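You operate a simulated robot arm through the tools that you are given. There is no shell and no other tool. Be economical: measure what you need, move in short steps, check, and stop when the job is done.

The job below is to be done with a simulated two-armed robot. You get a single attempt, and the scene is never put back.

Task
Open the blue slider, dim the light to 30 %, hold the reading and close the slider again.
Fine: in that order; the purple dial stays where it gives 30 %; leave everything else on the bench as it is.

The check looks at the end state, three seconds after you hand in, the way a careful person would. Anything else that was tipped, shoved, dropped, spilled or broken makes it a failure.

Robot
Two 6-joint arms with two-finger grippers on one trunk, on a base that drives. Base frame: it is fixed to the floor where the robot stands at the start and does not move with it; the origin is under the middle of the robot, x ahead of it, y to its left, z up; the surface under the hand at the start is at about z = 780. Units: mm, degrees, N and s.
The left shoulder is at the start at [30, 178, 1038], the right one opposite. With the tool pointing down near the work surface each hand reaches from about 540 to 800 mm from the robot's upright axis, wherever it stands, measured 20 degrees to its own side. Places, roughly: black key [700, 200, 900]; black meter switch [200, -1300, 900]; blue coil [250, -1500, 750]; blue slider [600, 0, 900]; brown channel button [400, -800, 900]; brown knob [0, -1400, 800]; enter key [0, -1200, 800]; green run button [0, -1800, 1100]; grey range dial [300, -1200, 900]; hold button [300, -1200, 900]; orange channel button [400, -700, 900]; orange dial [100, -1700, 1100]; purple channel button [400, -700, 900]; purple coil (8x8x2 cm) [500, 0, 800]; purple dimmer dial [600, -300, 900]; purple key [100, -1100, 800]. Payload 2.54 kg a hand.
The tool frame of a hand sits at the grasp point between the pads (the TCP): z along the fingers, y along the line on which they close. The tips reach 30 mm beyond it. Largest opening 116 mm; the body of the gripper starts 95 mm behind the TCP.
Orientation is that of the tool frame in the base frame, as [roll, pitch, yaw] about the fixed x, y, z axes, in that order (R = Rz(yaw) Ry(pitch) Rx(roll)). With the fingers straight down and closing along the base's y, the tool's x points along the base's -x, its y along +y and its z along -z.

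Tools
- The arms move only by the tool nudge_tool. It takes "left_moves", "right_moves" or both (then of equal length, played together; a hand with none holds still); each is text: rows parted by semicolons, each of 7 numbers parted by spaces: the turn, a rotation vector about the base's x, y, z in units of 4 degrees (1.0 is 4 degrees), then the shift along the base's x, y, z in units of 40 mm (1.0 is 40 mm), then the opening, from 0 (shut) to 1 (fully open). In form: wx wy wz tx ty tz jaw; .... A call has 1 to 12 rows; each row shifts and turns the commanded pose from where the row before left it. A call with a number of a shift or a turn outside -1 to 1 is refused whole. Rows are played at 5 a second. More than 50 mm and 8.6 degrees between two rows, or a gripper value outside its range, and nothing of the call is played. A pose out of reach is approached as far as the arm can. The call stops where the force on the tool passes 40 N (or 10 N more than at its start, if that is more) or the arm is blocked; 0.2 s more then pass. The fingers move at their own pace (about 153 mm/s each) and stop on an object; they squeeze with about 23 N. The grip force told is the motor's: it shows also when the fingers shut on nothing. Time passes only in rows, and 0.2 s behind the last, so rows that do not move let the fingers close. It gives the time, the measured TCP pose, the force on the tool (base axes), the opening and the grip force at its end, in the units of the frame above (readings bear some noise), with the torque about the TCP (base axes, N m) and any sound that the robot's microphone picked up.
- Cameras (640 x 400 px; columns grow to the right, rows downward): "scene" is now at [39.5, -11.6, 1750.9]; the picture's right is [-0.17, -0.99, 0.00], its down [-0.82, 0.14, -0.55] and it looks along [0.54, -0.09, -0.83] (base axes); focal length 289 px, centre (320, 200). "left" rides on the left gripper at [69, 15, -122] in its tool frame; the picture's right is [-0.21, 0.98, 0.00], its down [-0.83, -0.18, -0.53] and it looks along [-0.52, -0.11, 0.85] (tool axes); focal length 251 px, centre (320, 200). "right" rides on the right gripper at [69, -15, -122] in its tool frame; the picture's right is [0.21, 0.98, 0.00], its down [-0.83, 0.18, -0.53] and it looks along [-0.52, 0.11, 0.85] (tool axes); focal length 251 px, centre (320, 200). There is no depth. A picture from a camera that has moved, and an enlarged one, comes with that camera's place and axes in the base frame and with its lens.
- get_image(camera): a new picture of that camera. No time passes.
- lift_body(by): slides the trunk up (or, below 0, down) by that many mm; the arms and the scene camera ride with it, the base frame stays. It gives what a move gives, with no picture.
- steer(legs): drives the robot by 1 to 6 legs, each [ahead, left, turn to the left] in mm, mm and degrees, along the robot's own axes; the way and the turn of a leg run together, so that a leg with both is an arc; at most 1500 mm and 180 degrees a leg. The arms and the cameras ride along, it lands a little off, and it stops where it bumps. It gives what a move gives.
- pan_tilt(pan, tilt): turns the head with the scene camera to pan (to the left, within 143 degrees either way) and tilt (down, from -29 to 69), counted from straight ahead of the robot. It gives what a move gives.
- inspect(camera, box): a new picture of the part [left, top, right, bottom] of that camera's present view, enlarged. No time passes.
- hand_in(): hands the job in; it is judged then, once.

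Work in short steps. Places have to be worked out from the pictures, the camera data and where the tool is seen: move nearer, look again, correct. Check each grasp and each placing, and mend what went wrong. You have 120 turns and 100 pictures in all, those below and enlarged ones among them. Open the grippers and draw the arms clear of the work before you hand the job in, unless the task says otherwise; then end with one line.

The tools are called after ">>>" as name(argument=value, ...) on one line, values as JSON. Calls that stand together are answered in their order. nudge_tool: Moves the arms, as the interface text tells. Its arguments: {"type":"object","properties":{"left_moves":{"type":"string"},"right_moves":{"type":"string"}},"required":[]} The other tools are called the same way: lift_body (by) slides the trunk up or down; steer (legs) drives the base; pan_tilt (pan, tilt) turns the head that bears the scene camera; get_image (camera) takes a picture; inspect (camera, box) takes an enlarged picture of a part of a camera's view; hand_in () hands the job in.

At the start:

```text
clock: 0.0
left_ee_pos: [543.2, 88.3, 1163.6]
left_ee_rot: [180.0, 0.0, 179.9]
left_ft_force: [0.1, -0.2, -0.2]
left_moment: [-0.01, 0.01, 0.04]
left_gripper_width: 115.8
left_finger_force: 0.1
right_ee_pos: [408.9, -304.2, 1230.3]
right_ee_rot: [180.0, -0.1, 180.0]
right_ft_force: [0.7, -0.5, -0.1]
right_moment: [-0.05, 0.01, -0.01]
right_gripper_width: 115.8
right_finger_force: 0.1
trunk travel left (down, up): [-250.0, 290.0]
robot x, y, heading: [-3.0, 0.5, 0.4]
head pan, tilt: [-9.7, 56.5]
```

scene: 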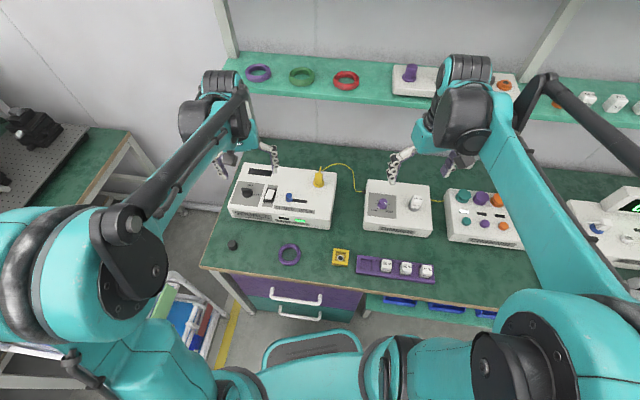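
right: 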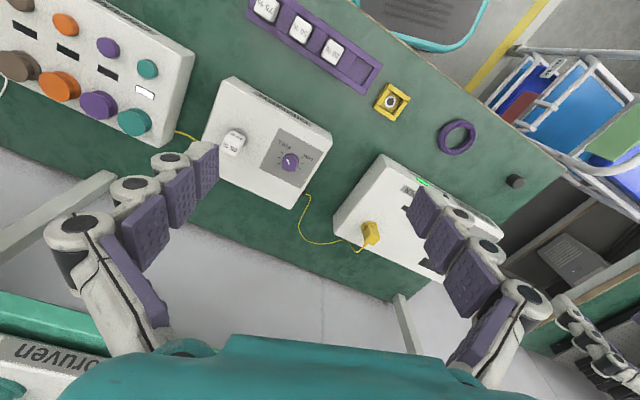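
left: 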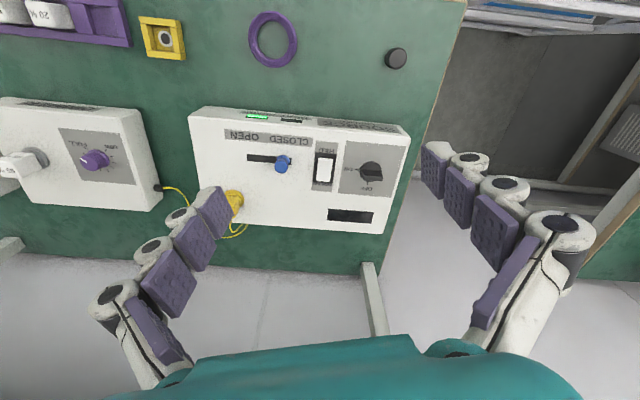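

I start by looking closely at the two boxes (meter with blue slider, dimmer with purple dial).

>>> inspect(camera="left", box=[180, 90, 420, 240])

>>> inspect(camera="right", box=[190, 70, 350, 220])

>>> inspect(camera="scene", box=[220, 150, 450, 290])

```text
2.67 times, centred on (300, 165) of left
camera zoom: at [472.6, 104.3, 1285.4], right [0.21, 0.98, 0.0], down [0.83, -0.18, 0.53], along [0.52, -0.11, -0.85], focal length 670 px, centre (373, 293)
```

zoom: 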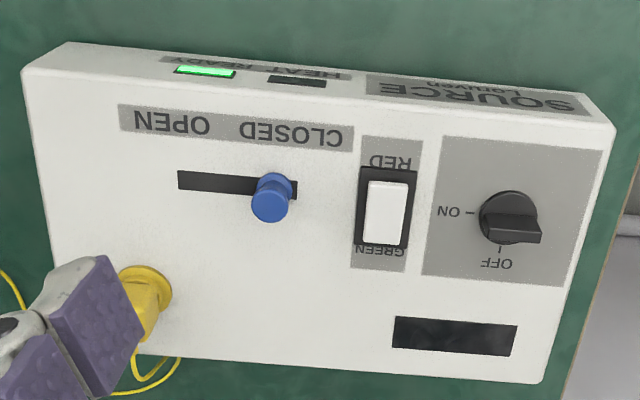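

```text
2.67 times, centred on (270, 145) of right
camera zoom: at [340.1, -319.5, 1351.7], right [-0.21, 0.98, 0.0], down [0.83, 0.18, 0.53], along [0.52, 0.11, -0.85], focal length 670 px, centre (453, 347)
```

zoom: 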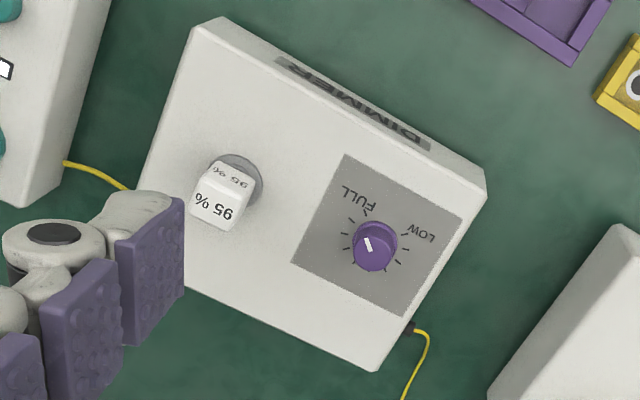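

```text
2.78 times, centred on (335, 220) of scene
camera zoom: at [39.5, -11.6, 1750.9], right [-0.17, -0.99, 0.0], down [-0.82, 0.14, -0.55], along [0.54, -0.09, -0.83], focal length 804 px, centre (278, 144)
```

zoom: 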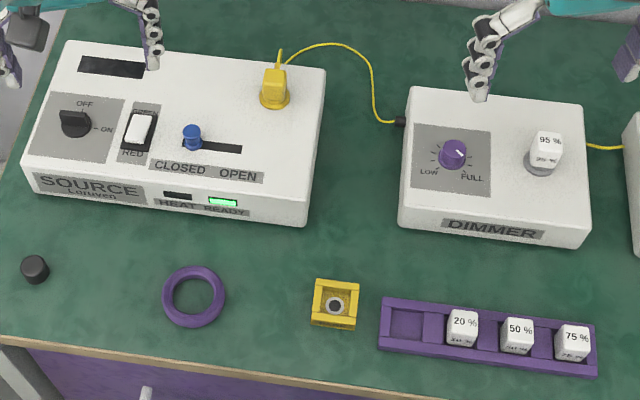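

The dimmer carries a dial from LOW to FULL; the reading must be on a meter further right. I turn the head to look there.

>>> pan_tilt(pan=-70, tilt=35)

>>> get_image(camera="scene")

```text
clock: 1.3
left_ee_pos: [542.4, 89.1, 1163.1]
left_ee_rot: [-180.0, 0.0, -179.9]
left_ft_force: [-0.6, 1.0, -0.2]
left_moment: [-0.02, -0.02, 0.0]
left_gripper_width: 115.9
left_finger_force: 0.0
right_ee_pos: [407.9, -304.1, 1230.3]
right_ee_rot: [179.9, 0.0, 180.0]
right_ft_force: [-0.7, 0.3, -0.3]
right_moment: [0.01, 0.01, 0.0]
right_gripper_width: 116.0
right_finger_force: 0.1
trunk travel left (down, up): [-250.0, 290.0]
robot x, y, heading: [3.5, -2.5, 0.0]
head pan, tilt: [-70.0, 35.0]
```

```text
93 pictures are left
camera scene: at [0.3, -82.5, 1781.1], right [-0.94, -0.34, 0.0], down [-0.2, 0.54, -0.82], along [0.28, -0.77, -0.57], focal length 289 px, centre (320, 200)
```

scene: 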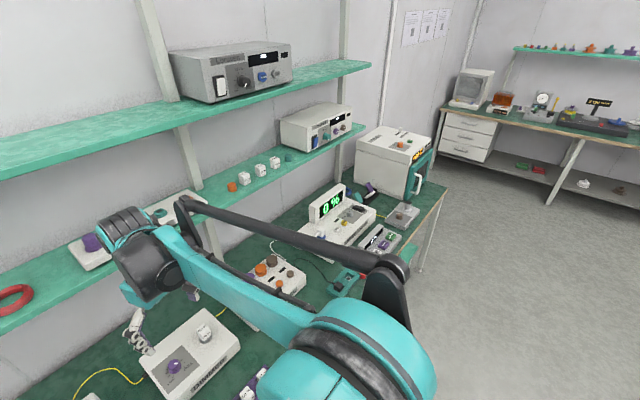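

>>> inspect(camera="scene", box=[230, 170, 450, 310])

```text
2.86 times, centred on (340, 240) of scene
camera zoom: at [0.3, -82.5, 1781.1], right [-0.94, -0.34, 0.0], down [-0.2, 0.54, -0.82], along [0.28, -0.77, -0.57], focal length 825 px, centre (263, 86)
```

zoom: 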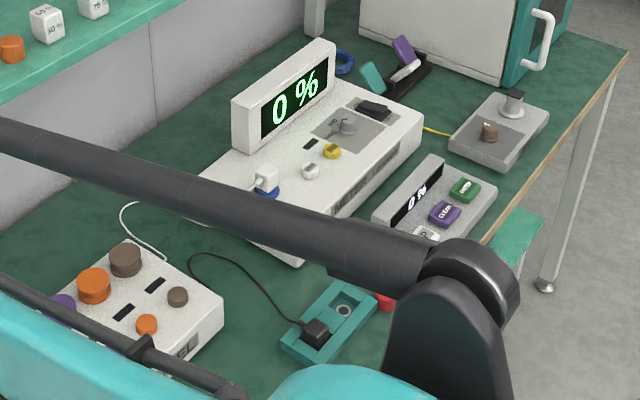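

The meter reads 0 % now. The arm hides the channel box and part of the meter, so I drive right to look at them well.

>>> steer(legs=[[0, -750, 0]])

>>> pan_tilt(pan=-25, tilt=48)

>>> get_image(camera="scene")

>>> get_image(camera="right")

>>> get_image(camera="left")

```text
clock: 5.1
left_ee_pos: [546.1, -631.1, 1163.9]
left_ee_rot: [179.8, 0.1, -179.1]
left_ft_force: [-0.6, -0.6, 0.4]
left_moment: [0.03, 0.01, 0.01]
left_gripper_width: 116.2
left_finger_force: 0.1
right_ee_pos: [416.6, -1025.9, 1228.7]
right_ee_rot: [179.9, 0.1, -179.1]
right_ft_force: [0.0, 0.2, -0.2]
right_moment: [0.05, 0.0, 0.01]
right_gripper_width: 116.2
right_finger_force: 0.1
trunk travel left (down, up): [-250.0, 290.0]
robot x, y, heading: [1.9, -724.2, 0.8]
head pan, tilt: [-70.0, 35.0]
stopped in leg 1: the robot was blocked; the commanded pose is now the measured one
```

```text
clock: 6.2
left_ee_pos: [546.0, -628.2, 1162.2]
left_ee_rot: [180.0, 0.1, -179.2]
left_ft_force: [0.3, 0.4, 0.7]
left_moment: [-0.02, -0.01, 0.02]
left_gripper_width: 115.8
left_finger_force: 0.0
right_ee_pos: [418.0, -1022.6, 1230.9]
right_ee_rot: [-180.0, 0.0, -179.2]
right_ft_force: [-0.1, -0.6, 0.9]
right_moment: [-0.01, -0.02, 0.0]
right_gripper_width: 115.9
right_finger_force: 0.0
trunk travel left (down, up): [-250.0, 290.0]
robot x, y, heading: [5.5, -725.3, 0.8]
head pan, tilt: [-25.0, 48.0]
```

```text
91 pictures are left
camera scene: at [46.7, -756.8, 1762.1], right [-0.41, -0.91, 0.0], down [-0.68, 0.3, -0.67], along [0.61, -0.27, -0.74], focal length 289 px, centre (320, 200)
```

scene: 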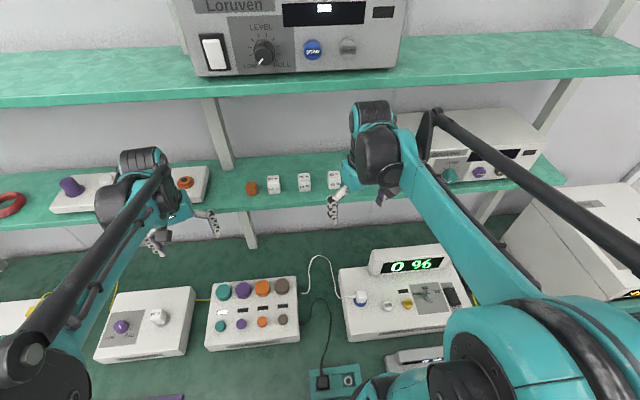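

```text
90 pictures are left
camera right: at [349.3, -1039.0, 1351.7], right [-0.23, 0.97, 0.0], down [0.82, 0.19, 0.53], along [0.52, 0.12, -0.85], focal length 251 px, centre (320, 200)
```

right: 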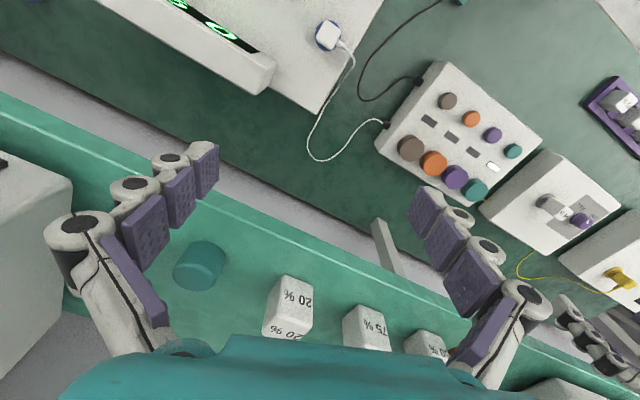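

```text
89 pictures are left
camera left: at [476.0, -613.1, 1285.3], right [0.2, 0.98, 0.0], down [0.83, -0.17, 0.53], along [0.52, -0.11, -0.85], focal length 251 px, centre (320, 200)
```

left: 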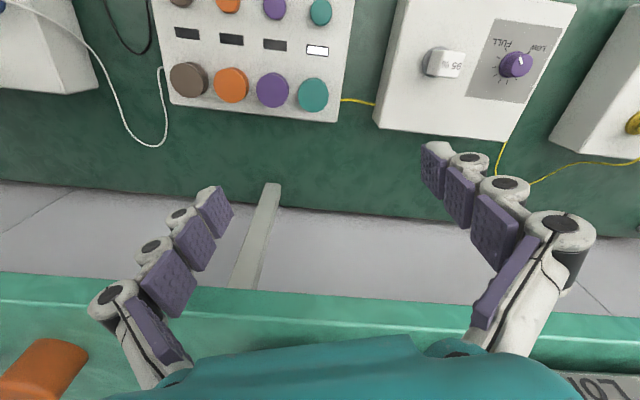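

The drive stopped early at y=-724; I look down to the right to see what blocked it, and at the meter and channel box enlarged.

>>> inspect(camera="scene", box=[190, 230, 490, 400])

>>> pan_tilt(pan=-85, tilt=60)

>>> get_image(camera="scene")

```text
2.13 times, centred on (340, 315) of scene
camera zoom: at [46.7, -756.8, 1762.1], right [-0.41, -0.91, 0.0], down [-0.68, 0.3, -0.67], along [0.61, -0.27, -0.74], focal length 616 px, centre (277, -45)
```

zoom: 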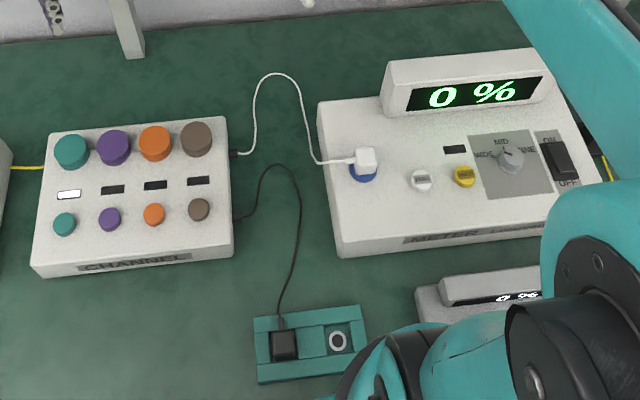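

```text
clock: 7.5
left_ee_pos: [545.4, -628.4, 1163.0]
left_ee_rot: [-180.0, 0.2, -179.1]
left_ft_force: [0.8, -0.2, 0.1]
left_moment: [-0.02, 0.0, 0.01]
left_gripper_width: 115.9
left_finger_force: 0.1
right_ee_pos: [417.2, -1021.9, 1230.5]
right_ee_rot: [180.0, 0.0, -179.2]
right_ft_force: [-1.1, 0.7, 0.1]
right_moment: [0.0, 0.05, 0.03]
right_gripper_width: 116.0
right_finger_force: 0.0
trunk travel left (down, up): [-250.0, 290.0]
robot x, y, heading: [2.8, -724.4, 0.9]
head pan, tilt: [-85.0, 60.0]
```

```text
87 pictures are left
camera scene: at [-18.3, -791.0, 1746.8], right [-0.99, -0.1, 0.0], down [-0.09, 0.86, -0.5], along [0.05, -0.5, -0.87], focal length 289 px, centre (320, 200)
```

scene: 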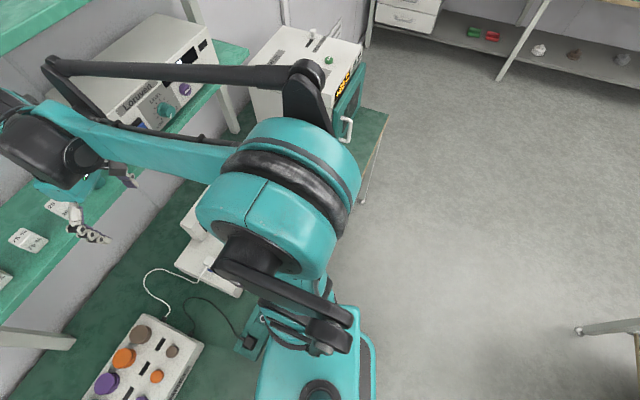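

The blocking thing is the bench itself, which runs slantwise toward me on the right side; nothing looks disturbed. The meter (hold = white or yellow button) can be approached later by turning. I drive back for the slider and dimmer.

>>> inspect(camera="right", box=[370, 50, 640, 220])

>>> steer(legs=[[0, 660, -0.9]])

>>> get_image(camera="left")

>>> get_image(camera="right")

```text
2.35 times, centred on (505, 135) of right
camera zoom: at [349.3, -1039.1, 1351.7], right [-0.23, 0.97, 0.0], down [0.82, 0.19, 0.53], along [0.52, 0.12, -0.85], focal length 592 px, centre (-115, 353)
```

zoom: 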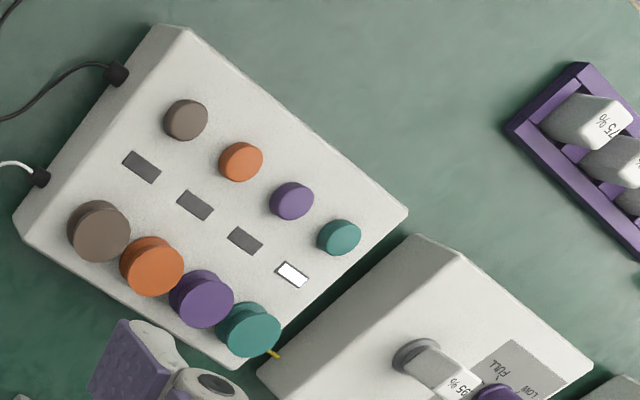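

```text
clock: 11.2
left_ee_pos: [539.3, 36.9, 1161.8]
left_ee_rot: [180.0, 0.1, -179.8]
left_ft_force: [0.3, 0.4, 0.6]
left_moment: [0.01, 0.0, -0.01]
left_gripper_width: 116.1
left_finger_force: 0.1
right_ee_pos: [408.2, -356.0, 1230.0]
right_ee_rot: [-180.0, 0.0, -179.9]
right_ft_force: [0.4, 0.0, -0.4]
right_moment: [0.03, 0.01, -0.01]
right_gripper_width: 115.8
right_finger_force: 0.0
trunk travel left (down, up): [-250.0, 290.0]
robot x, y, heading: [-0.2, -53.8, 0.0]
head pan, tilt: [-85.0, 60.0]
```

```text
85 pictures are left
camera left: at [471.6, 52.8, 1285.3], right [0.21, 0.98, 0.0], down [0.83, -0.18, 0.53], along [0.52, -0.11, -0.85], focal length 251 px, centre (320, 200)
```

left: 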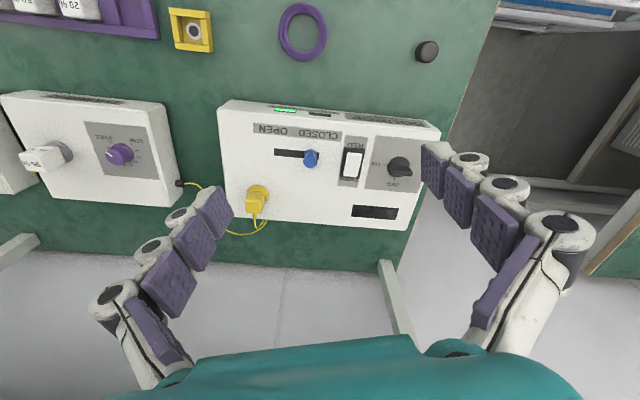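

```text
84 pictures are left
camera right: at [340.2, -371.6, 1351.8], right [-0.22, 0.98, 0.0], down [0.83, 0.18, 0.53], along [0.52, 0.12, -0.85], focal length 251 px, centre (320, 200)
```

right: 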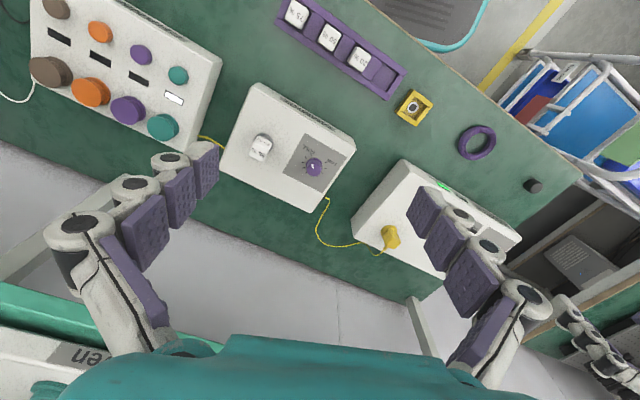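

Triangulating from two left views, the slider knob is at about (630, 4, 898), the slot runs along (0.30, 0.955), and OPEN is toward -y. I bring the left hand above it with jaws along the slot, at a height for a better look.

>>> nudge_tool(left_moves="0 0 -0.85 0.44 -0.17 -0.65 0.5; 0 0 -0.85 0.44 -0.17 -0.65 0.5; 0 0 -0.85 0.44 -0.17 -0.65 0.5; 0 0 -0.85 0.44 -0.17 -0.65 0.5; 0 0 -0.85 0.44 -0.17 -0.65 0.5; 0 0 0 0 0 0 0.5")

>>> get_image(camera="left")

>>> pan_tilt(pan=0, tilt=50)

>>> get_image(camera="scene")

```text
clock: 12.7
left_ee_pos: [627.6, 3.9, 1033.2]
left_ee_rot: [-180.0, 0.1, 163.2]
left_ft_force: [-0.5, -0.2, -0.2]
left_moment: [-0.01, -0.01, 0.0]
left_gripper_width: 58.0
left_finger_force: 0.0
right_ee_pos: [408.4, -357.3, 1230.1]
right_ee_rot: [-180.0, 0.0, -179.8]
right_ft_force: [0.3, 0.0, 0.1]
right_moment: [-0.01, 0.0, -0.01]
right_gripper_width: 116.0
right_finger_force: 0.1
trunk travel left (down, up): [-250.0, 290.0]
robot x, y, heading: [-2.7, -56.9, 0.1]
head pan, tilt: [-85.0, 60.0]
```

```text
83 pictures are left
camera left: at [566.3, 38.8, 1154.1], right [0.49, 0.87, 0.0], down [0.74, -0.41, 0.54], along [0.47, -0.26, -0.84], focal length 251 px, centre (320, 200)
```

left: 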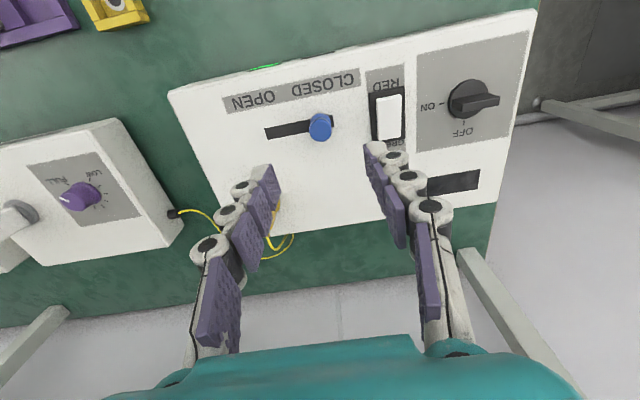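

```text
clock: 14.2
left_ee_pos: [628.4, 3.0, 1031.5]
left_ee_rot: [180.0, 0.1, 163.2]
left_ft_force: [0.2, -0.1, -0.4]
left_moment: [0.01, 0.01, -0.01]
left_gripper_width: 57.9
left_finger_force: 0.1
right_ee_pos: [408.6, -356.6, 1229.2]
right_ee_rot: [180.0, 0.0, -179.8]
right_ft_force: [-0.3, -0.1, -0.7]
right_moment: [-0.02, -0.01, 0.01]
right_gripper_width: 116.0
right_finger_force: 0.1
trunk travel left (down, up): [-250.0, 290.0]
robot x, y, heading: [0.0, -52.8, 0.2]
head pan, tilt: [0.0, 50.0]
```

```text
82 pictures are left
camera scene: at [46.4, -53.4, 1759.4], right [0.0, -1.0, 0.0], down [-0.77, 0.0, -0.64], along [0.64, 0.0, -0.77], focal length 289 px, centre (320, 200)
```

scene: 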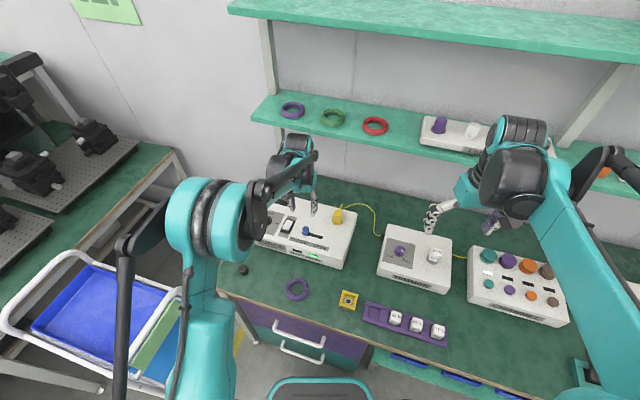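

I enlarge the left view to measure knob and slot more precisely.

>>> inspect(camera="left", box=[220, 70, 420, 195])

>>> inspect(camera="scene", box=[250, 190, 370, 280])

```text
3.20 times, centred on (320, 132) of left
camera zoom: at [566.9, 38.7, 1154.0], right [0.49, 0.87, 0.0], down [0.74, -0.41, 0.53], along [0.47, -0.26, -0.85], focal length 805 px, centre (320, 416)
```

zoom: 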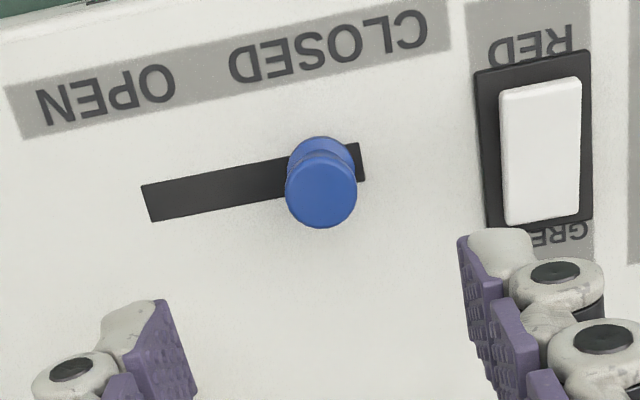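

```text
4.44 times, centred on (310, 235) of scene
camera zoom: at [46.4, -53.4, 1759.4], right [0.0, -1.0, 0.0], down [-0.77, 0.0, -0.64], along [0.64, 0.0, -0.77], focal length 1284 px, centre (364, 44)
```

zoom: 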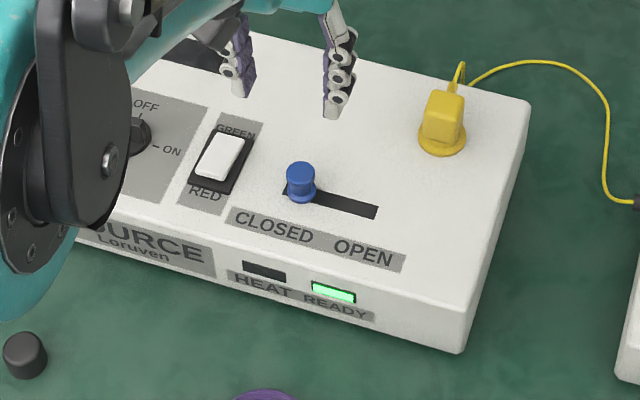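

The knob top is at about (636, 0, 890) with the box top near z≈862 and the slot at ~18.7°. I lower the hand around the knob in steps to z=902 with force watch.

>>> nudge_tool(left_moves="0 0 -0.5 0.2 -0.09 0 0.5; 0 0 0 0 0 -0.9 0.5; 0 0 0 0 0 -0.9 0.5; 0 0 0 0 0 -0.75 0.5")

>>> inspect(camera="left", box=[200, 60, 460, 222])

>>> inspect(camera="scene", box=[250, 190, 370, 280])

```text
clock: 15.2
left_ee_pos: [635.6, -1.5, 931.8]
left_ee_rot: [-180.0, 0.0, 161.2]
left_ft_force: [-0.4, 0.1, -0.3]
left_moment: [0.0, -0.01, 0.01]
left_gripper_width: 57.9
left_finger_force: 0.0
right_ee_pos: [409.0, -357.8, 1229.8]
right_ee_rot: [180.0, 0.1, -179.8]
right_ft_force: [0.2, 0.1, 0.6]
right_moment: [0.02, 0.01, 0.0]
right_gripper_width: 115.7
right_finger_force: 0.0
trunk travel left (down, up): [-250.0, 290.0]
robot x, y, heading: [0.1, -53.5, 0.3]
head pan, tilt: [0.0, 50.0]
```

```text
2.46 times, centred on (330, 141) of left
camera zoom: at [576.0, 36.6, 1053.7], right [0.52, 0.86, 0.0], down [0.72, -0.44, 0.53], along [0.46, -0.28, -0.85], focal length 619 px, centre (295, 345)
```

zoom: 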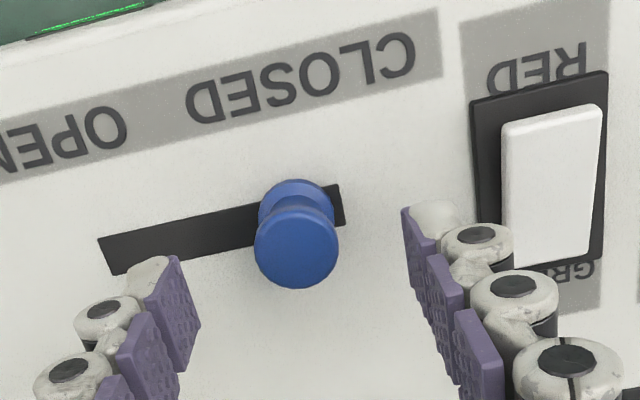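

```text
4.44 times, centred on (310, 235) of scene
camera zoom: at [47.2, -53.3, 1759.3], right [0.0, -1.0, 0.0], down [-0.77, 0.0, -0.64], along [0.64, 0.0, -0.77], focal length 1284 px, centre (364, 44)
```

zoom: 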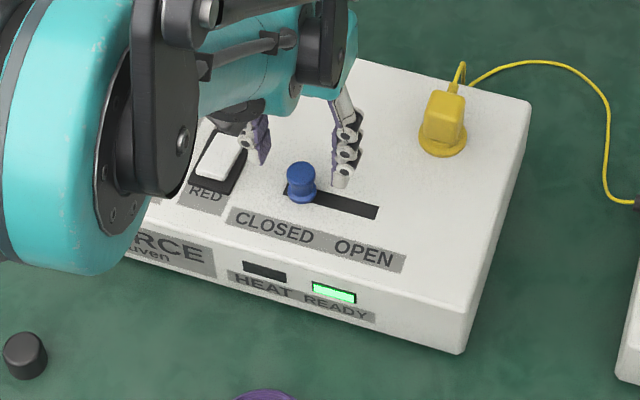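

The knob is centred between the fingers; I go down 31 mm.

>>> nudge_tool(left_moves="0 0 0 0 0 -0.4 0.5; 0 0 0 0 0 -0.37 0.5")

>>> get_image(camera="left")

```text
clock: 15.8
left_ee_pos: [636.2, -0.3, 898.6]
left_ee_rot: [-179.9, 0.1, 161.3]
left_ft_force: [0.4, -0.4, 0.5]
left_moment: [-0.01, 0.0, -0.01]
left_gripper_width: 57.9
left_finger_force: 0.2
right_ee_pos: [408.4, -357.8, 1230.5]
right_ee_rot: [180.0, 0.0, -179.9]
right_ft_force: [-0.7, -0.5, 0.0]
right_moment: [0.05, 0.02, -0.01]
right_gripper_width: 116.0
right_finger_force: 0.1
trunk travel left (down, up): [-250.0, 290.0]
robot x, y, heading: [-1.1, -54.2, 0.2]
head pan, tilt: [0.0, 50.0]
```

```text
77 pictures are left
camera left: at [575.3, 37.2, 1021.7], right [0.52, 0.86, 0.0], down [0.72, -0.44, 0.53], along [0.46, -0.28, -0.85], focal length 251 px, centre (320, 200)
```

left: 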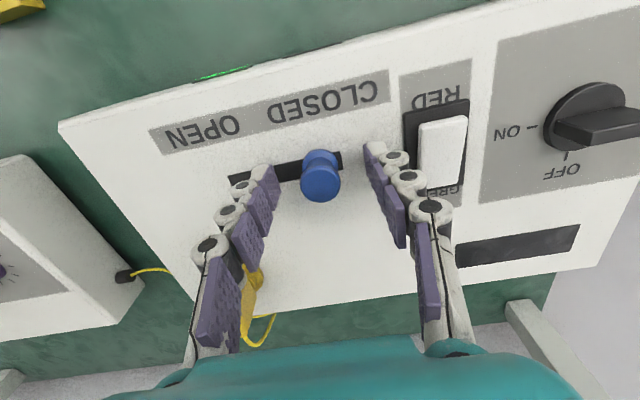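

Fingers straddle the knob. I narrow the jaws to ~33 mm and push along the slot toward OPEN in small rows (~50 mm).

>>> nudge_tool(left_moves="0 0 0 0 0 0 0.28; 0 0 0 -0.08 -0.237 0 0.28; 0 0 0 -0.08 -0.237 0 0.28; 0 0 0 -0.08 -0.237 0 0.28; 0 0 0 -0.08 -0.237 0 0.28; 0 0 0 -0.08 -0.237 0 0.28")

>>> get_image(camera="left")

```text
clock: 17.2
left_ee_pos: [620.7, -48.4, 899.5]
left_ee_rot: [-179.9, 0.0, 161.2]
left_ft_force: [1.0, 1.3, 0.3]
left_moment: [0.0, -0.04, -0.02]
left_gripper_width: 33.4
left_finger_force: 0.7
right_ee_pos: [408.6, -357.0, 1230.0]
right_ee_rot: [180.0, 0.0, -179.8]
right_ft_force: [-0.4, 0.2, -0.1]
right_moment: [0.04, -0.02, 0.01]
right_gripper_width: 116.2
right_finger_force: 0.1
trunk travel left (down, up): [-250.0, 290.0]
robot x, y, heading: [1.3, -54.6, 0.4]
head pan, tilt: [0.0, 50.0]
```

```text
76 pictures are left
camera left: at [559.2, -10.7, 1021.6], right [0.52, 0.86, 0.0], down [0.72, -0.44, 0.53], along [0.46, -0.28, -0.85], focal length 251 px, centre (320, 200)
```

left: 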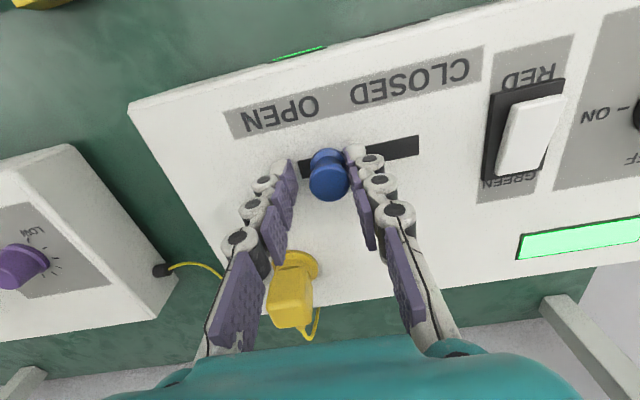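

The slider moved and the display lit. I push a little further to reach the stop.

>>> nudge_tool(left_moves="0 0 0 -0.024 -0.071 0 0.28; 0 0 0 -0.024 -0.071 0 0.28; 0 0 0 -0.024 -0.071 0 0.28")

>>> get_image(camera="left")

>>> pan_tilt(pan=-60, tilt=35)

>>> get_image(camera="scene")

```text
clock: 18.0
left_ee_pos: [617.5, -56.2, 899.4]
left_ee_rot: [180.0, 0.0, 161.3]
left_ft_force: [1.1, 7.5, 0.1]
left_moment: [0.05, -0.02, -0.02]
left_gripper_width: 37.8
left_finger_force: 4.0
right_ee_pos: [408.2, -355.2, 1229.3]
right_ee_rot: [-180.0, -0.1, -179.8]
right_ft_force: [0.1, -0.3, 0.1]
right_moment: [-0.03, 0.03, -0.02]
right_gripper_width: 116.3
right_finger_force: 0.0
trunk travel left (down, up): [-250.0, 290.0]
robot x, y, heading: [1.4, -54.1, 0.3]
head pan, tilt: [0.0, 50.0]
```

```text
75 pictures are left
camera left: at [556.7, -17.9, 1021.8], right [0.52, 0.86, 0.0], down [0.72, -0.44, 0.53], along [0.46, -0.28, -0.85], focal length 251 px, centre (320, 200)
```

left: 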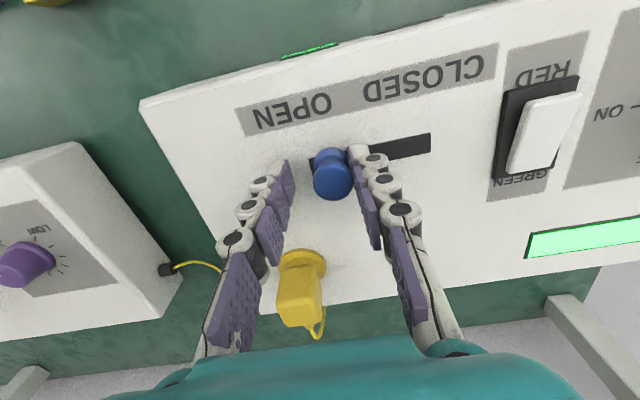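

```text
clock: 19.3
left_ee_pos: [616.8, -55.0, 900.5]
left_ee_rot: [180.0, 0.0, 161.3]
left_ft_force: [1.6, 9.1, 0.6]
left_moment: [0.09, -0.04, 0.04]
left_gripper_width: 38.6
left_finger_force: 4.6
right_ee_pos: [408.8, -356.2, 1229.8]
right_ee_rot: [180.0, 0.1, -179.7]
right_ft_force: [0.0, -0.4, 0.0]
right_moment: [0.0, 0.03, 0.0]
right_gripper_width: 116.2
right_finger_force: 0.1
trunk travel left (down, up): [-250.0, 290.0]
robot x, y, heading: [3.1, -53.7, 0.1]
head pan, tilt: [-60.0, 35.0]
```

```text
74 pictures are left
camera scene: at [13.7, -128.2, 1781.1], right [-0.86, -0.5, 0.0], down [-0.29, 0.5, -0.82], along [0.41, -0.71, -0.57], focal length 289 px, centre (320, 200)
```

scene: 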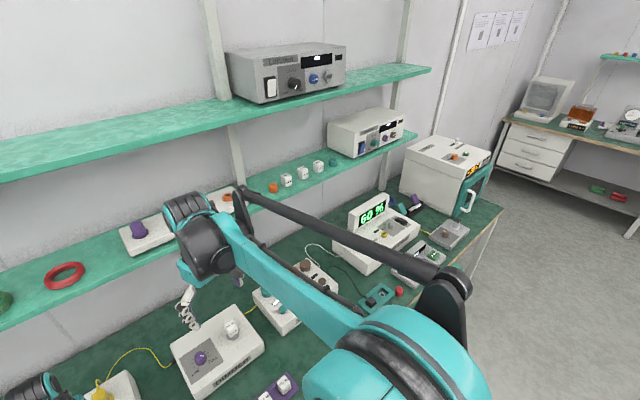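

The slider is open at its stop and the meter reads 60 %. I back the left fingers off the knob and lift the left hand clear.

>>> nudge_tool(left_moves="0 0 0 0.05 0.17 0 0.35; 0 0 0 0 0 0.3 0.35; 0 0 0 0 0 0.9 0.35; 0 0 0 0 0 1 0.4; 0 0 0 -0.4 0.6 1 0.5; 0 0 0 -0.4 0.6 0.5 0.5; 0 0 0 -0.4 0.6 0.5 0.5; 0 0 0 -0.4 0.6 0 0.5")

>>> get_image(camera="left")

>>> get_image(camera="right")

```text
clock: 21.1
left_ee_pos: [555.2, 45.7, 1068.1]
left_ee_rot: [-180.0, 0.1, 161.2]
left_ft_force: [0.2, 0.3, -0.7]
left_moment: [-0.02, -0.01, 0.01]
left_gripper_width: 58.3
left_finger_force: 0.0
right_ee_pos: [407.7, -356.2, 1229.7]
right_ee_rot: [180.0, 0.1, -179.7]
right_ft_force: [0.2, -0.8, 0.0]
right_moment: [-0.01, 0.0, -0.01]
right_gripper_width: 115.9
right_finger_force: 0.1
trunk travel left (down, up): [-250.0, 290.0]
robot x, y, heading: [-0.9, -54.1, 0.1]
head pan, tilt: [-60.0, 35.0]
```

```text
73 pictures are left
camera left: at [494.7, 82.7, 1189.9], right [0.52, 0.86, 0.0], down [0.72, -0.44, 0.54], along [0.46, -0.28, -0.84], focal length 251 px, centre (320, 200)
```

left: 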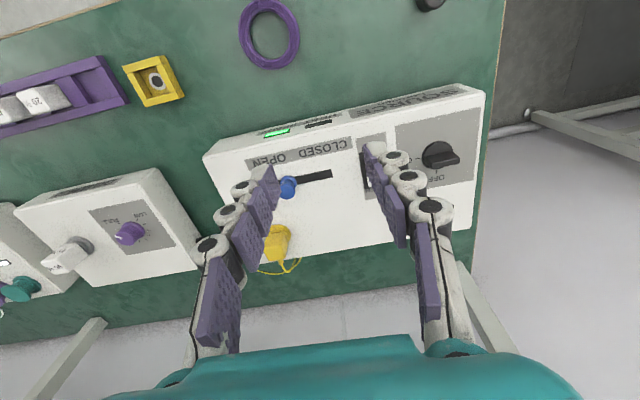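

```text
72 pictures are left
camera right: at [339.8, -371.5, 1351.9], right [-0.22, 0.98, 0.0], down [0.83, 0.18, 0.53], along [0.52, 0.12, -0.85], focal length 251 px, centre (320, 200)
```

right: 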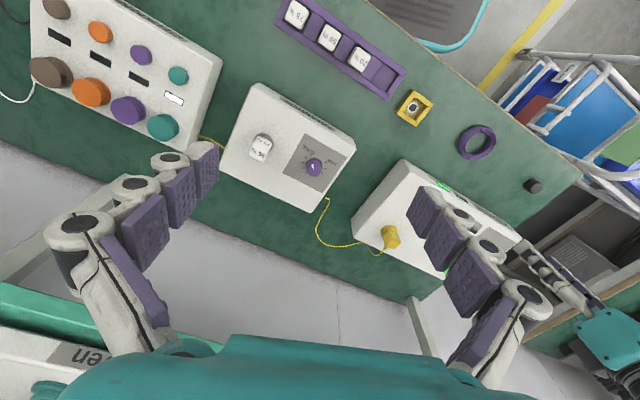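

By triangulation the dimmer dial is at about (561, -333, ~870). I move the right hand above it.

>>> nudge_tool(right_moves="0 0 0 0.63 0.09 -0.9 0.5; 0 0 0 0.63 0.09 -0.9 0.5; 0 0 0 0.63 0.09 -0.9 0.5; 0 0 0 0.63 0.09 -0.9 0.5; 0 0 0 0.63 0.09 -0.9 0.5; 0 0 0 0.63 0.09 -0.9 0.5")

>>> get_image(camera="right")

>>> get_image(camera="scene")

```text
clock: 22.5
left_ee_pos: [558.1, 44.9, 1068.1]
left_ee_rot: [180.0, 0.0, 161.3]
left_ft_force: [0.7, 0.5, 0.8]
left_moment: [0.02, 0.05, -0.02]
left_gripper_width: 58.0
left_finger_force: 0.0
right_ee_pos: [561.6, -335.5, 1011.8]
right_ee_rot: [-179.9, -0.2, -179.8]
right_ft_force: [-0.2, -0.3, -0.2]
right_moment: [0.02, 0.0, 0.03]
right_gripper_width: 57.7
right_finger_force: 0.1
trunk travel left (down, up): [-250.0, 290.0]
robot x, y, heading: [0.2, -55.3, 0.0]
head pan, tilt: [-60.0, 35.0]
```

```text
71 pictures are left
camera right: at [494.0, -351.3, 1132.6], right [-0.22, 0.98, 0.0], down [0.83, 0.18, 0.53], along [0.52, 0.12, -0.85], focal length 251 px, centre (320, 200)
```

right: 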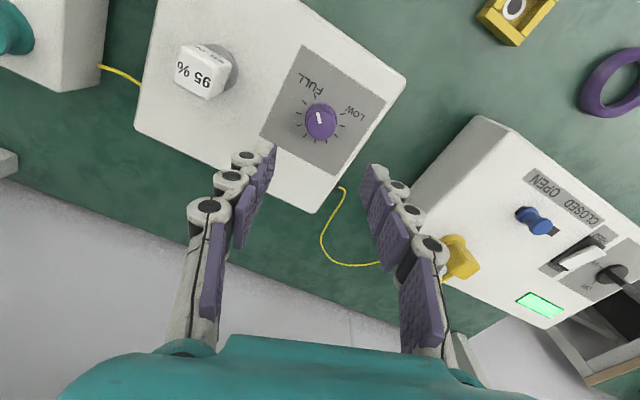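

```text
70 pictures are left
camera scene: at [16.1, -130.1, 1781.0], right [-0.86, -0.5, 0.0], down [-0.29, 0.5, -0.82], along [0.41, -0.71, -0.57], focal length 289 px, centre (320, 200)
```

scene: 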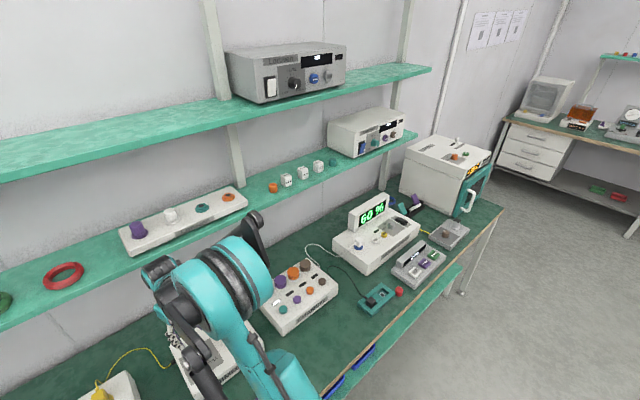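

The meter (60 %) is readable from here. I enlarge the dial.

>>> inspect(camera="right", box=[240, 60, 400, 160])

```text
4.00 times, centred on (320, 110) of right
camera zoom: at [494.0, -351.3, 1132.6], right [-0.22, 0.98, 0.0], down [0.83, 0.18, 0.53], along [0.52, 0.12, -0.85], focal length 1006 px, centre (320, 560)
```

zoom: 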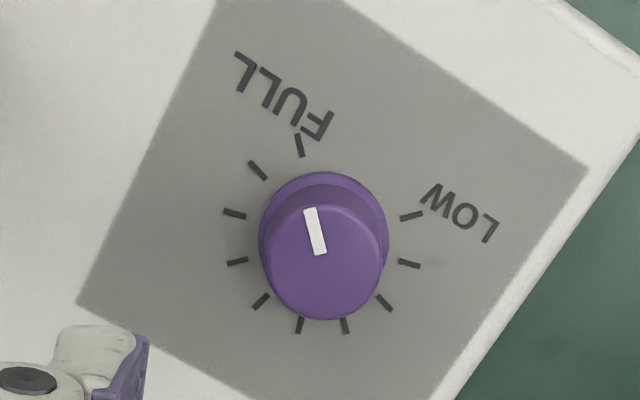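

The dial is at FULL (white mark at the FULL tick) reading 60 %; turning it toward LOW is +yaw, perhaps ~135°. I pre-rotate the right hand by -44° while coming lower, to leave room to turn.

>>> nudge_tool(right_moves="0 0 -1 0.01 0.005 -0.2 0.5; 0 0 -1 0.01 0.005 -0.2 0.5; 0 0 -1 0.01 0.005 -0.2 0.5; 0 0 -1 0.01 0.005 -0.2 0.5; 0 0 -1 0.01 0.005 -0.2 0.5; 0 0 -1 0.01 0.005 -0.2 0.5; 0 0 -1 0.01 0.005 -0.2 0.5; 0 0 -1 0.01 0.005 -0.2 0.5; 0 0 -1 0 0 -0.2 0.5; 0 0 -1 0 0 -0.2 0.5; 0 0 -1 0 0 -0.2 0.5")

>>> get_image(camera="right")

>>> get_image(camera="left")

```text
clock: 24.9
left_ee_pos: [555.5, 44.1, 1066.9]
left_ee_rot: [-179.9, 0.0, 161.1]
left_ft_force: [-0.5, -0.8, 0.2]
left_moment: [0.02, -0.01, 0.0]
left_gripper_width: 58.3
left_finger_force: 0.0
right_ee_pos: [563.1, -332.6, 926.2]
right_ee_rot: [180.0, 0.0, 136.0]
right_ft_force: [0.5, -0.1, -0.3]
right_moment: [-0.02, 0.02, 0.02]
right_gripper_width: 58.1
right_finger_force: 0.1
trunk travel left (down, up): [-250.0, 290.0]
robot x, y, heading: [2.6, -54.6, 0.3]
head pan, tilt: [-60.0, 35.0]
```

```text
68 pictures are left
camera right: at [503.8, -296.7, 1048.1], right [0.52, 0.85, 0.0], down [0.72, -0.44, 0.53], along [0.46, -0.28, -0.85], focal length 251 px, centre (320, 200)
```

right: 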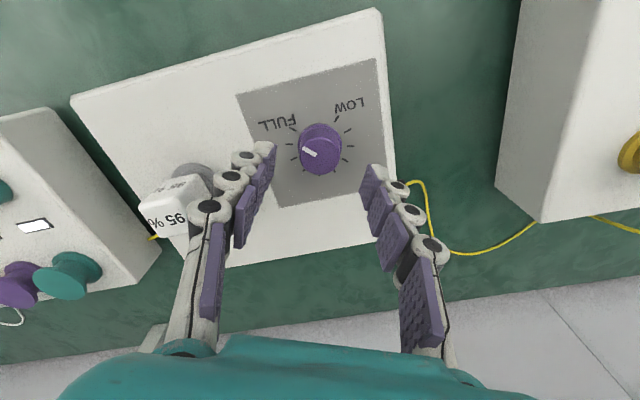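

```text
67 pictures are left
camera left: at [495.5, 81.9, 1189.7], right [0.52, 0.86, 0.0], down [0.72, -0.44, 0.53], along [0.46, -0.28, -0.85], focal length 251 px, centre (320, 200)
```

left: 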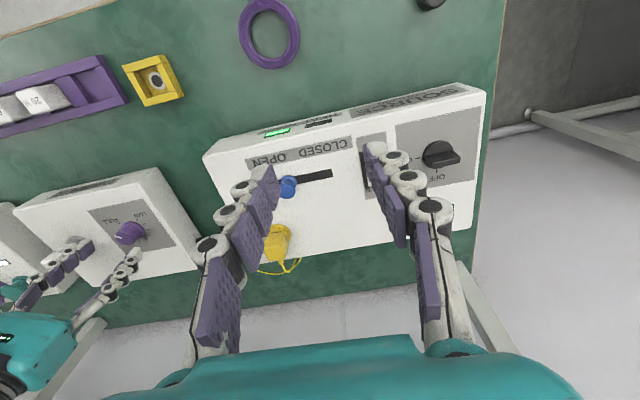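

The dial lies centred beneath the fingers (≈564, -332). I descend to TCP z≈890.

>>> nudge_tool(right_moves="0 0 0 0.02 0 -0.3 0.5; 0 0 0 0 0 -0.3 0.5; 0 0 0 0 0 -0.3 0.5")

>>> inspect(camera="right", box=[200, 80, 440, 230])

>>> inspect(camera="left", box=[10, 180, 210, 305])

```text
clock: 25.7
left_ee_pos: [555.3, 44.4, 1067.1]
left_ee_rot: [180.0, 0.0, 161.1]
left_ft_force: [-0.1, -0.5, 0.4]
left_moment: [0.01, 0.0, 0.0]
left_gripper_width: 58.0
left_finger_force: 0.1
right_ee_pos: [565.6, -333.7, 889.4]
right_ee_rot: [-180.0, 0.0, 136.1]
right_ft_force: [0.8, -0.7, -0.4]
right_moment: [-0.01, 0.03, -0.01]
right_gripper_width: 58.1
right_finger_force: 0.1
trunk travel left (down, up): [-250.0, 290.0]
robot x, y, heading: [-0.7, -49.0, 0.3]
head pan, tilt: [-60.0, 35.0]
```

```text
2.67 times, centred on (320, 155) of right
camera zoom: at [504.7, -297.2, 1011.1], right [0.52, 0.85, 0.0], down [0.72, -0.44, 0.53], along [0.46, -0.28, -0.85], focal length 670 px, centre (320, 320)
```

zoom: 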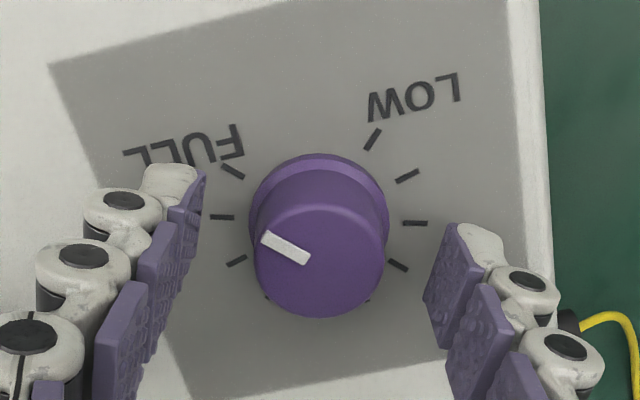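

```text
3.20 times, centred on (110, 242) of left
camera zoom: at [495.8, 81.7, 1189.5], right [0.52, 0.86, 0.0], down [0.72, -0.44, 0.53], along [0.46, -0.28, -0.85], focal length 805 px, centre (992, 64)
```

zoom: 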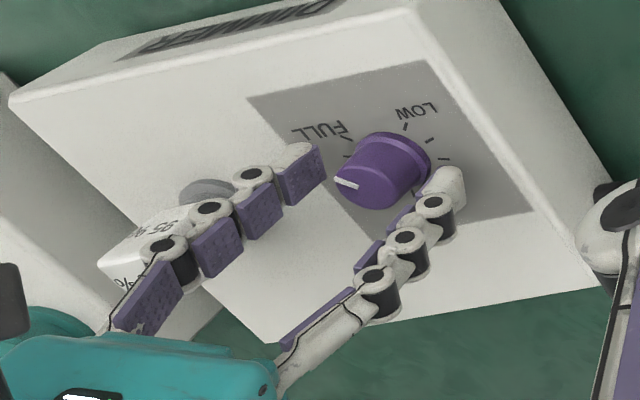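

Fingertips straddle the dial well below its top. I close the jaws on it.

>>> nudge_tool(right_moves="0 0 0 0 0 0 0.3; 0 0 0 0 0 0 0.2; 0 0 0 0 0 0 0.2; 0 0 0 0 0 0 0.2")

>>> inspect(camera="right", box=[200, 80, 440, 230])

```text
clock: 26.7
left_ee_pos: [555.7, 44.0, 1068.3]
left_ee_rot: [-180.0, 0.1, 161.2]
left_ft_force: [0.1, 0.2, 1.2]
left_moment: [0.01, 0.0, 0.0]
left_gripper_width: 57.8
left_finger_force: 0.1
right_ee_pos: [564.7, -333.0, 890.5]
right_ee_rot: [-180.0, 0.0, 136.2]
right_ft_force: [-1.1, 0.0, 0.6]
right_moment: [0.03, 0.01, 0.0]
right_gripper_width: 32.1
right_finger_force: 44.9
trunk travel left (down, up): [-250.0, 290.0]
robot x, y, heading: [-3.2, -53.5, 0.2]
head pan, tilt: [-60.0, 35.0]
```

```text
2.67 times, centred on (320, 155) of right
camera zoom: at [504.1, -296.9, 1011.6], right [0.52, 0.85, 0.0], down [0.72, -0.44, 0.53], along [0.46, -0.28, -0.85], focal length 670 px, centre (320, 320)
```

zoom: 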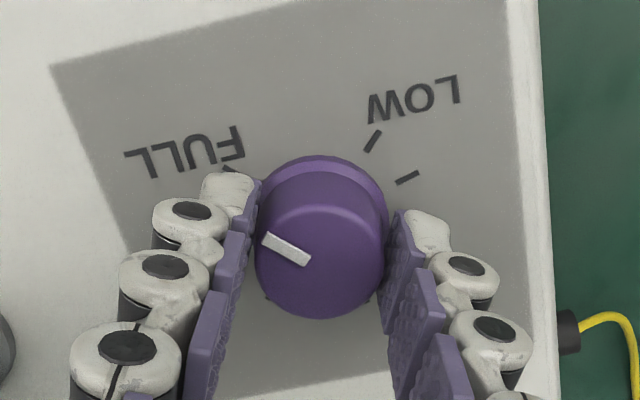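

Gripped at 32 mm with no side force. I turn +40° and check dial and meter.

>>> nudge_tool(right_moves="0 0 1 0 0 0 0.2; 0 0 1 0 0 0 0.2; 0 0 1 0 0 0 0.2; 0 0 1 0 0 0 0.2; 0 0 1 0 0 0 0.2; 0 0 1 0 0 0 0.2; 0 0 1 0 0 0 0.2; 0 0 1 0 0 0 0.2; 0 0 1 0 0 0 0.2; 0 0 1 0 0 0 0.2")

>>> inspect(camera="right", box=[200, 80, 440, 230])

>>> inspect(camera="scene", box=[330, 180, 430, 242])

```text
clock: 28.9
left_ee_pos: [555.5, 44.2, 1068.3]
left_ee_rot: [180.0, 0.0, 161.1]
left_ft_force: [-0.2, 0.7, -0.7]
left_moment: [0.02, 0.0, -0.01]
left_gripper_width: 58.1
left_finger_force: 0.1
right_ee_pos: [563.6, -334.8, 889.5]
right_ee_rot: [180.0, 0.2, 176.3]
right_ft_force: [6.2, -12.4, 19.6]
right_moment: [-0.55, -0.31, -0.04]
right_gripper_width: 31.9
right_finger_force: 45.4
trunk travel left (down, up): [-250.0, 290.0]
robot x, y, heading: [-0.6, -51.7, 0.3]
head pan, tilt: [-60.0, 35.0]
```

```text
2.67 times, centred on (320, 155) of right
camera zoom: at [494.0, -344.7, 1011.5], right [-0.15, 0.99, 0.0], down [0.83, 0.13, 0.54], along [0.53, 0.08, -0.84], focal length 670 px, centre (320, 320)
```

zoom: 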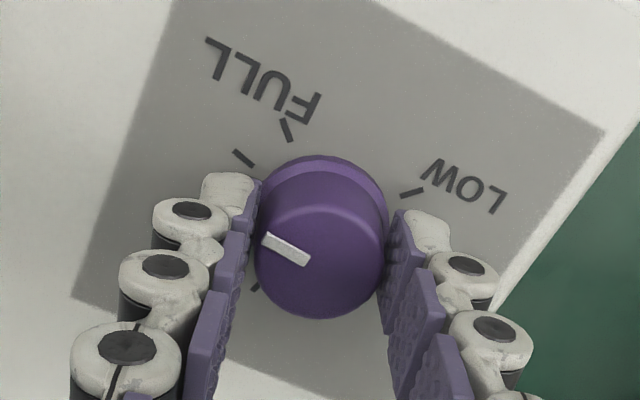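

```text
6.40 times, centred on (380, 211) of scene
camera zoom: at [12.6, -130.5, 1781.2], right [-0.86, -0.5, 0.0], down [-0.29, 0.5, -0.82], along [0.41, -0.71, -0.57], focal length 1849 px, centre (-64, 130)
```

zoom: 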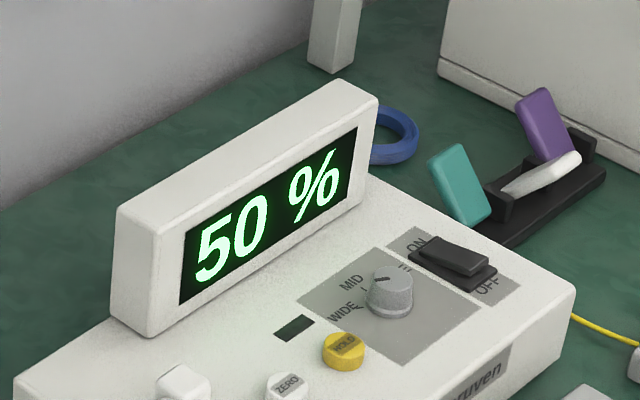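

HOLD is the yellow button, ZERO the white one. Reading is 50 %; I turn another 24° and read again, relieving the upward force a hair.

>>> nudge_tool(right_moves="0 0 1 0 0 0.02 0.2; 0 0 1 0 0 0 0.2; 0 0 1 0 0 0 0.2")

>>> inspect(camera="scene", box=[330, 180, 430, 242])

>>> nudge_tool(right_moves="0 0 1 0 0 0 0.2; 0 0 1 0 0 0 0.2; 0 0 1 0 0 0 0.2")

>>> inspect(camera="scene", box=[330, 180, 430, 242])

```text
clock: 29.7
left_ee_pos: [555.3, 43.1, 1067.8]
left_ee_rot: [179.9, 0.0, 161.2]
left_ft_force: [0.6, 0.6, -0.4]
left_moment: [-0.02, 0.01, -0.02]
left_gripper_width: 58.0
left_finger_force: 0.1
right_ee_pos: [564.5, -334.5, 889.8]
right_ee_rot: [179.9, 0.0, -171.8]
right_ft_force: [-1.1, -10.3, -6.8]
right_moment: [-0.23, -1.13, -0.03]
right_gripper_width: 31.9
right_finger_force: 45.0
trunk travel left (down, up): [-250.0, 290.0]
robot x, y, heading: [-4.6, -54.8, 0.3]
head pan, tilt: [-60.0, 35.0]
```

```text
6.40 times, centred on (380, 211) of scene
camera zoom: at [14.0, -131.6, 1780.9], right [-0.86, -0.5, 0.0], down [-0.29, 0.5, -0.82], along [0.41, -0.71, -0.57], focal length 1849 px, centre (-64, 130)
```

zoom: 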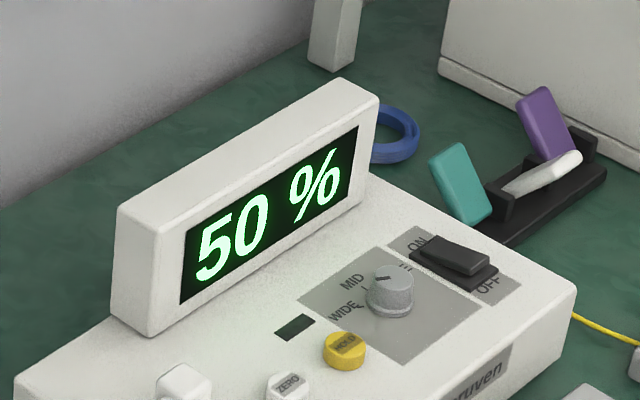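

```text
clock: 30.5
left_ee_pos: [556.4, 43.9, 1067.5]
left_ee_rot: [179.9, 0.0, 161.2]
left_ft_force: [-0.3, 0.1, 0.3]
left_moment: [-0.02, 0.02, -0.03]
left_gripper_width: 58.1
left_finger_force: 0.1
right_ee_pos: [564.3, -335.6, 888.8]
right_ee_rot: [179.9, -0.1, -159.8]
right_ft_force: [-2.8, -10.5, -10.2]
right_moment: [-0.33, 0.23, 0.02]
right_gripper_width: 31.7
right_finger_force: 45.2
trunk travel left (down, up): [-250.0, 290.0]
robot x, y, heading: [-0.5, -53.1, 0.4]
head pan, tilt: [-60.0, 35.0]
```

```text
6.40 times, centred on (380, 211) of scene
camera zoom: at [14.3, -131.6, 1781.0], right [-0.86, -0.5, 0.0], down [-0.29, 0.5, -0.82], along [0.41, -0.71, -0.57], focal length 1849 px, centre (-64, 130)
```

zoom: 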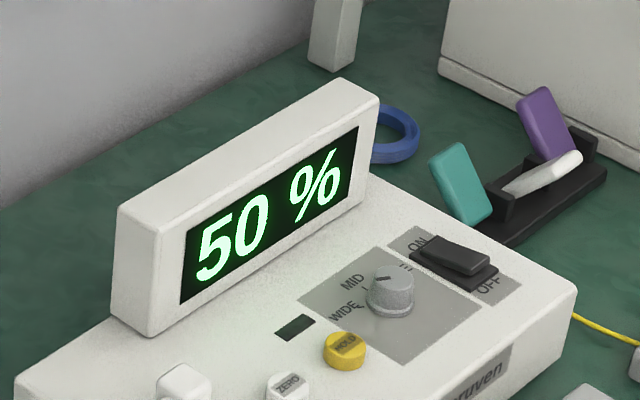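

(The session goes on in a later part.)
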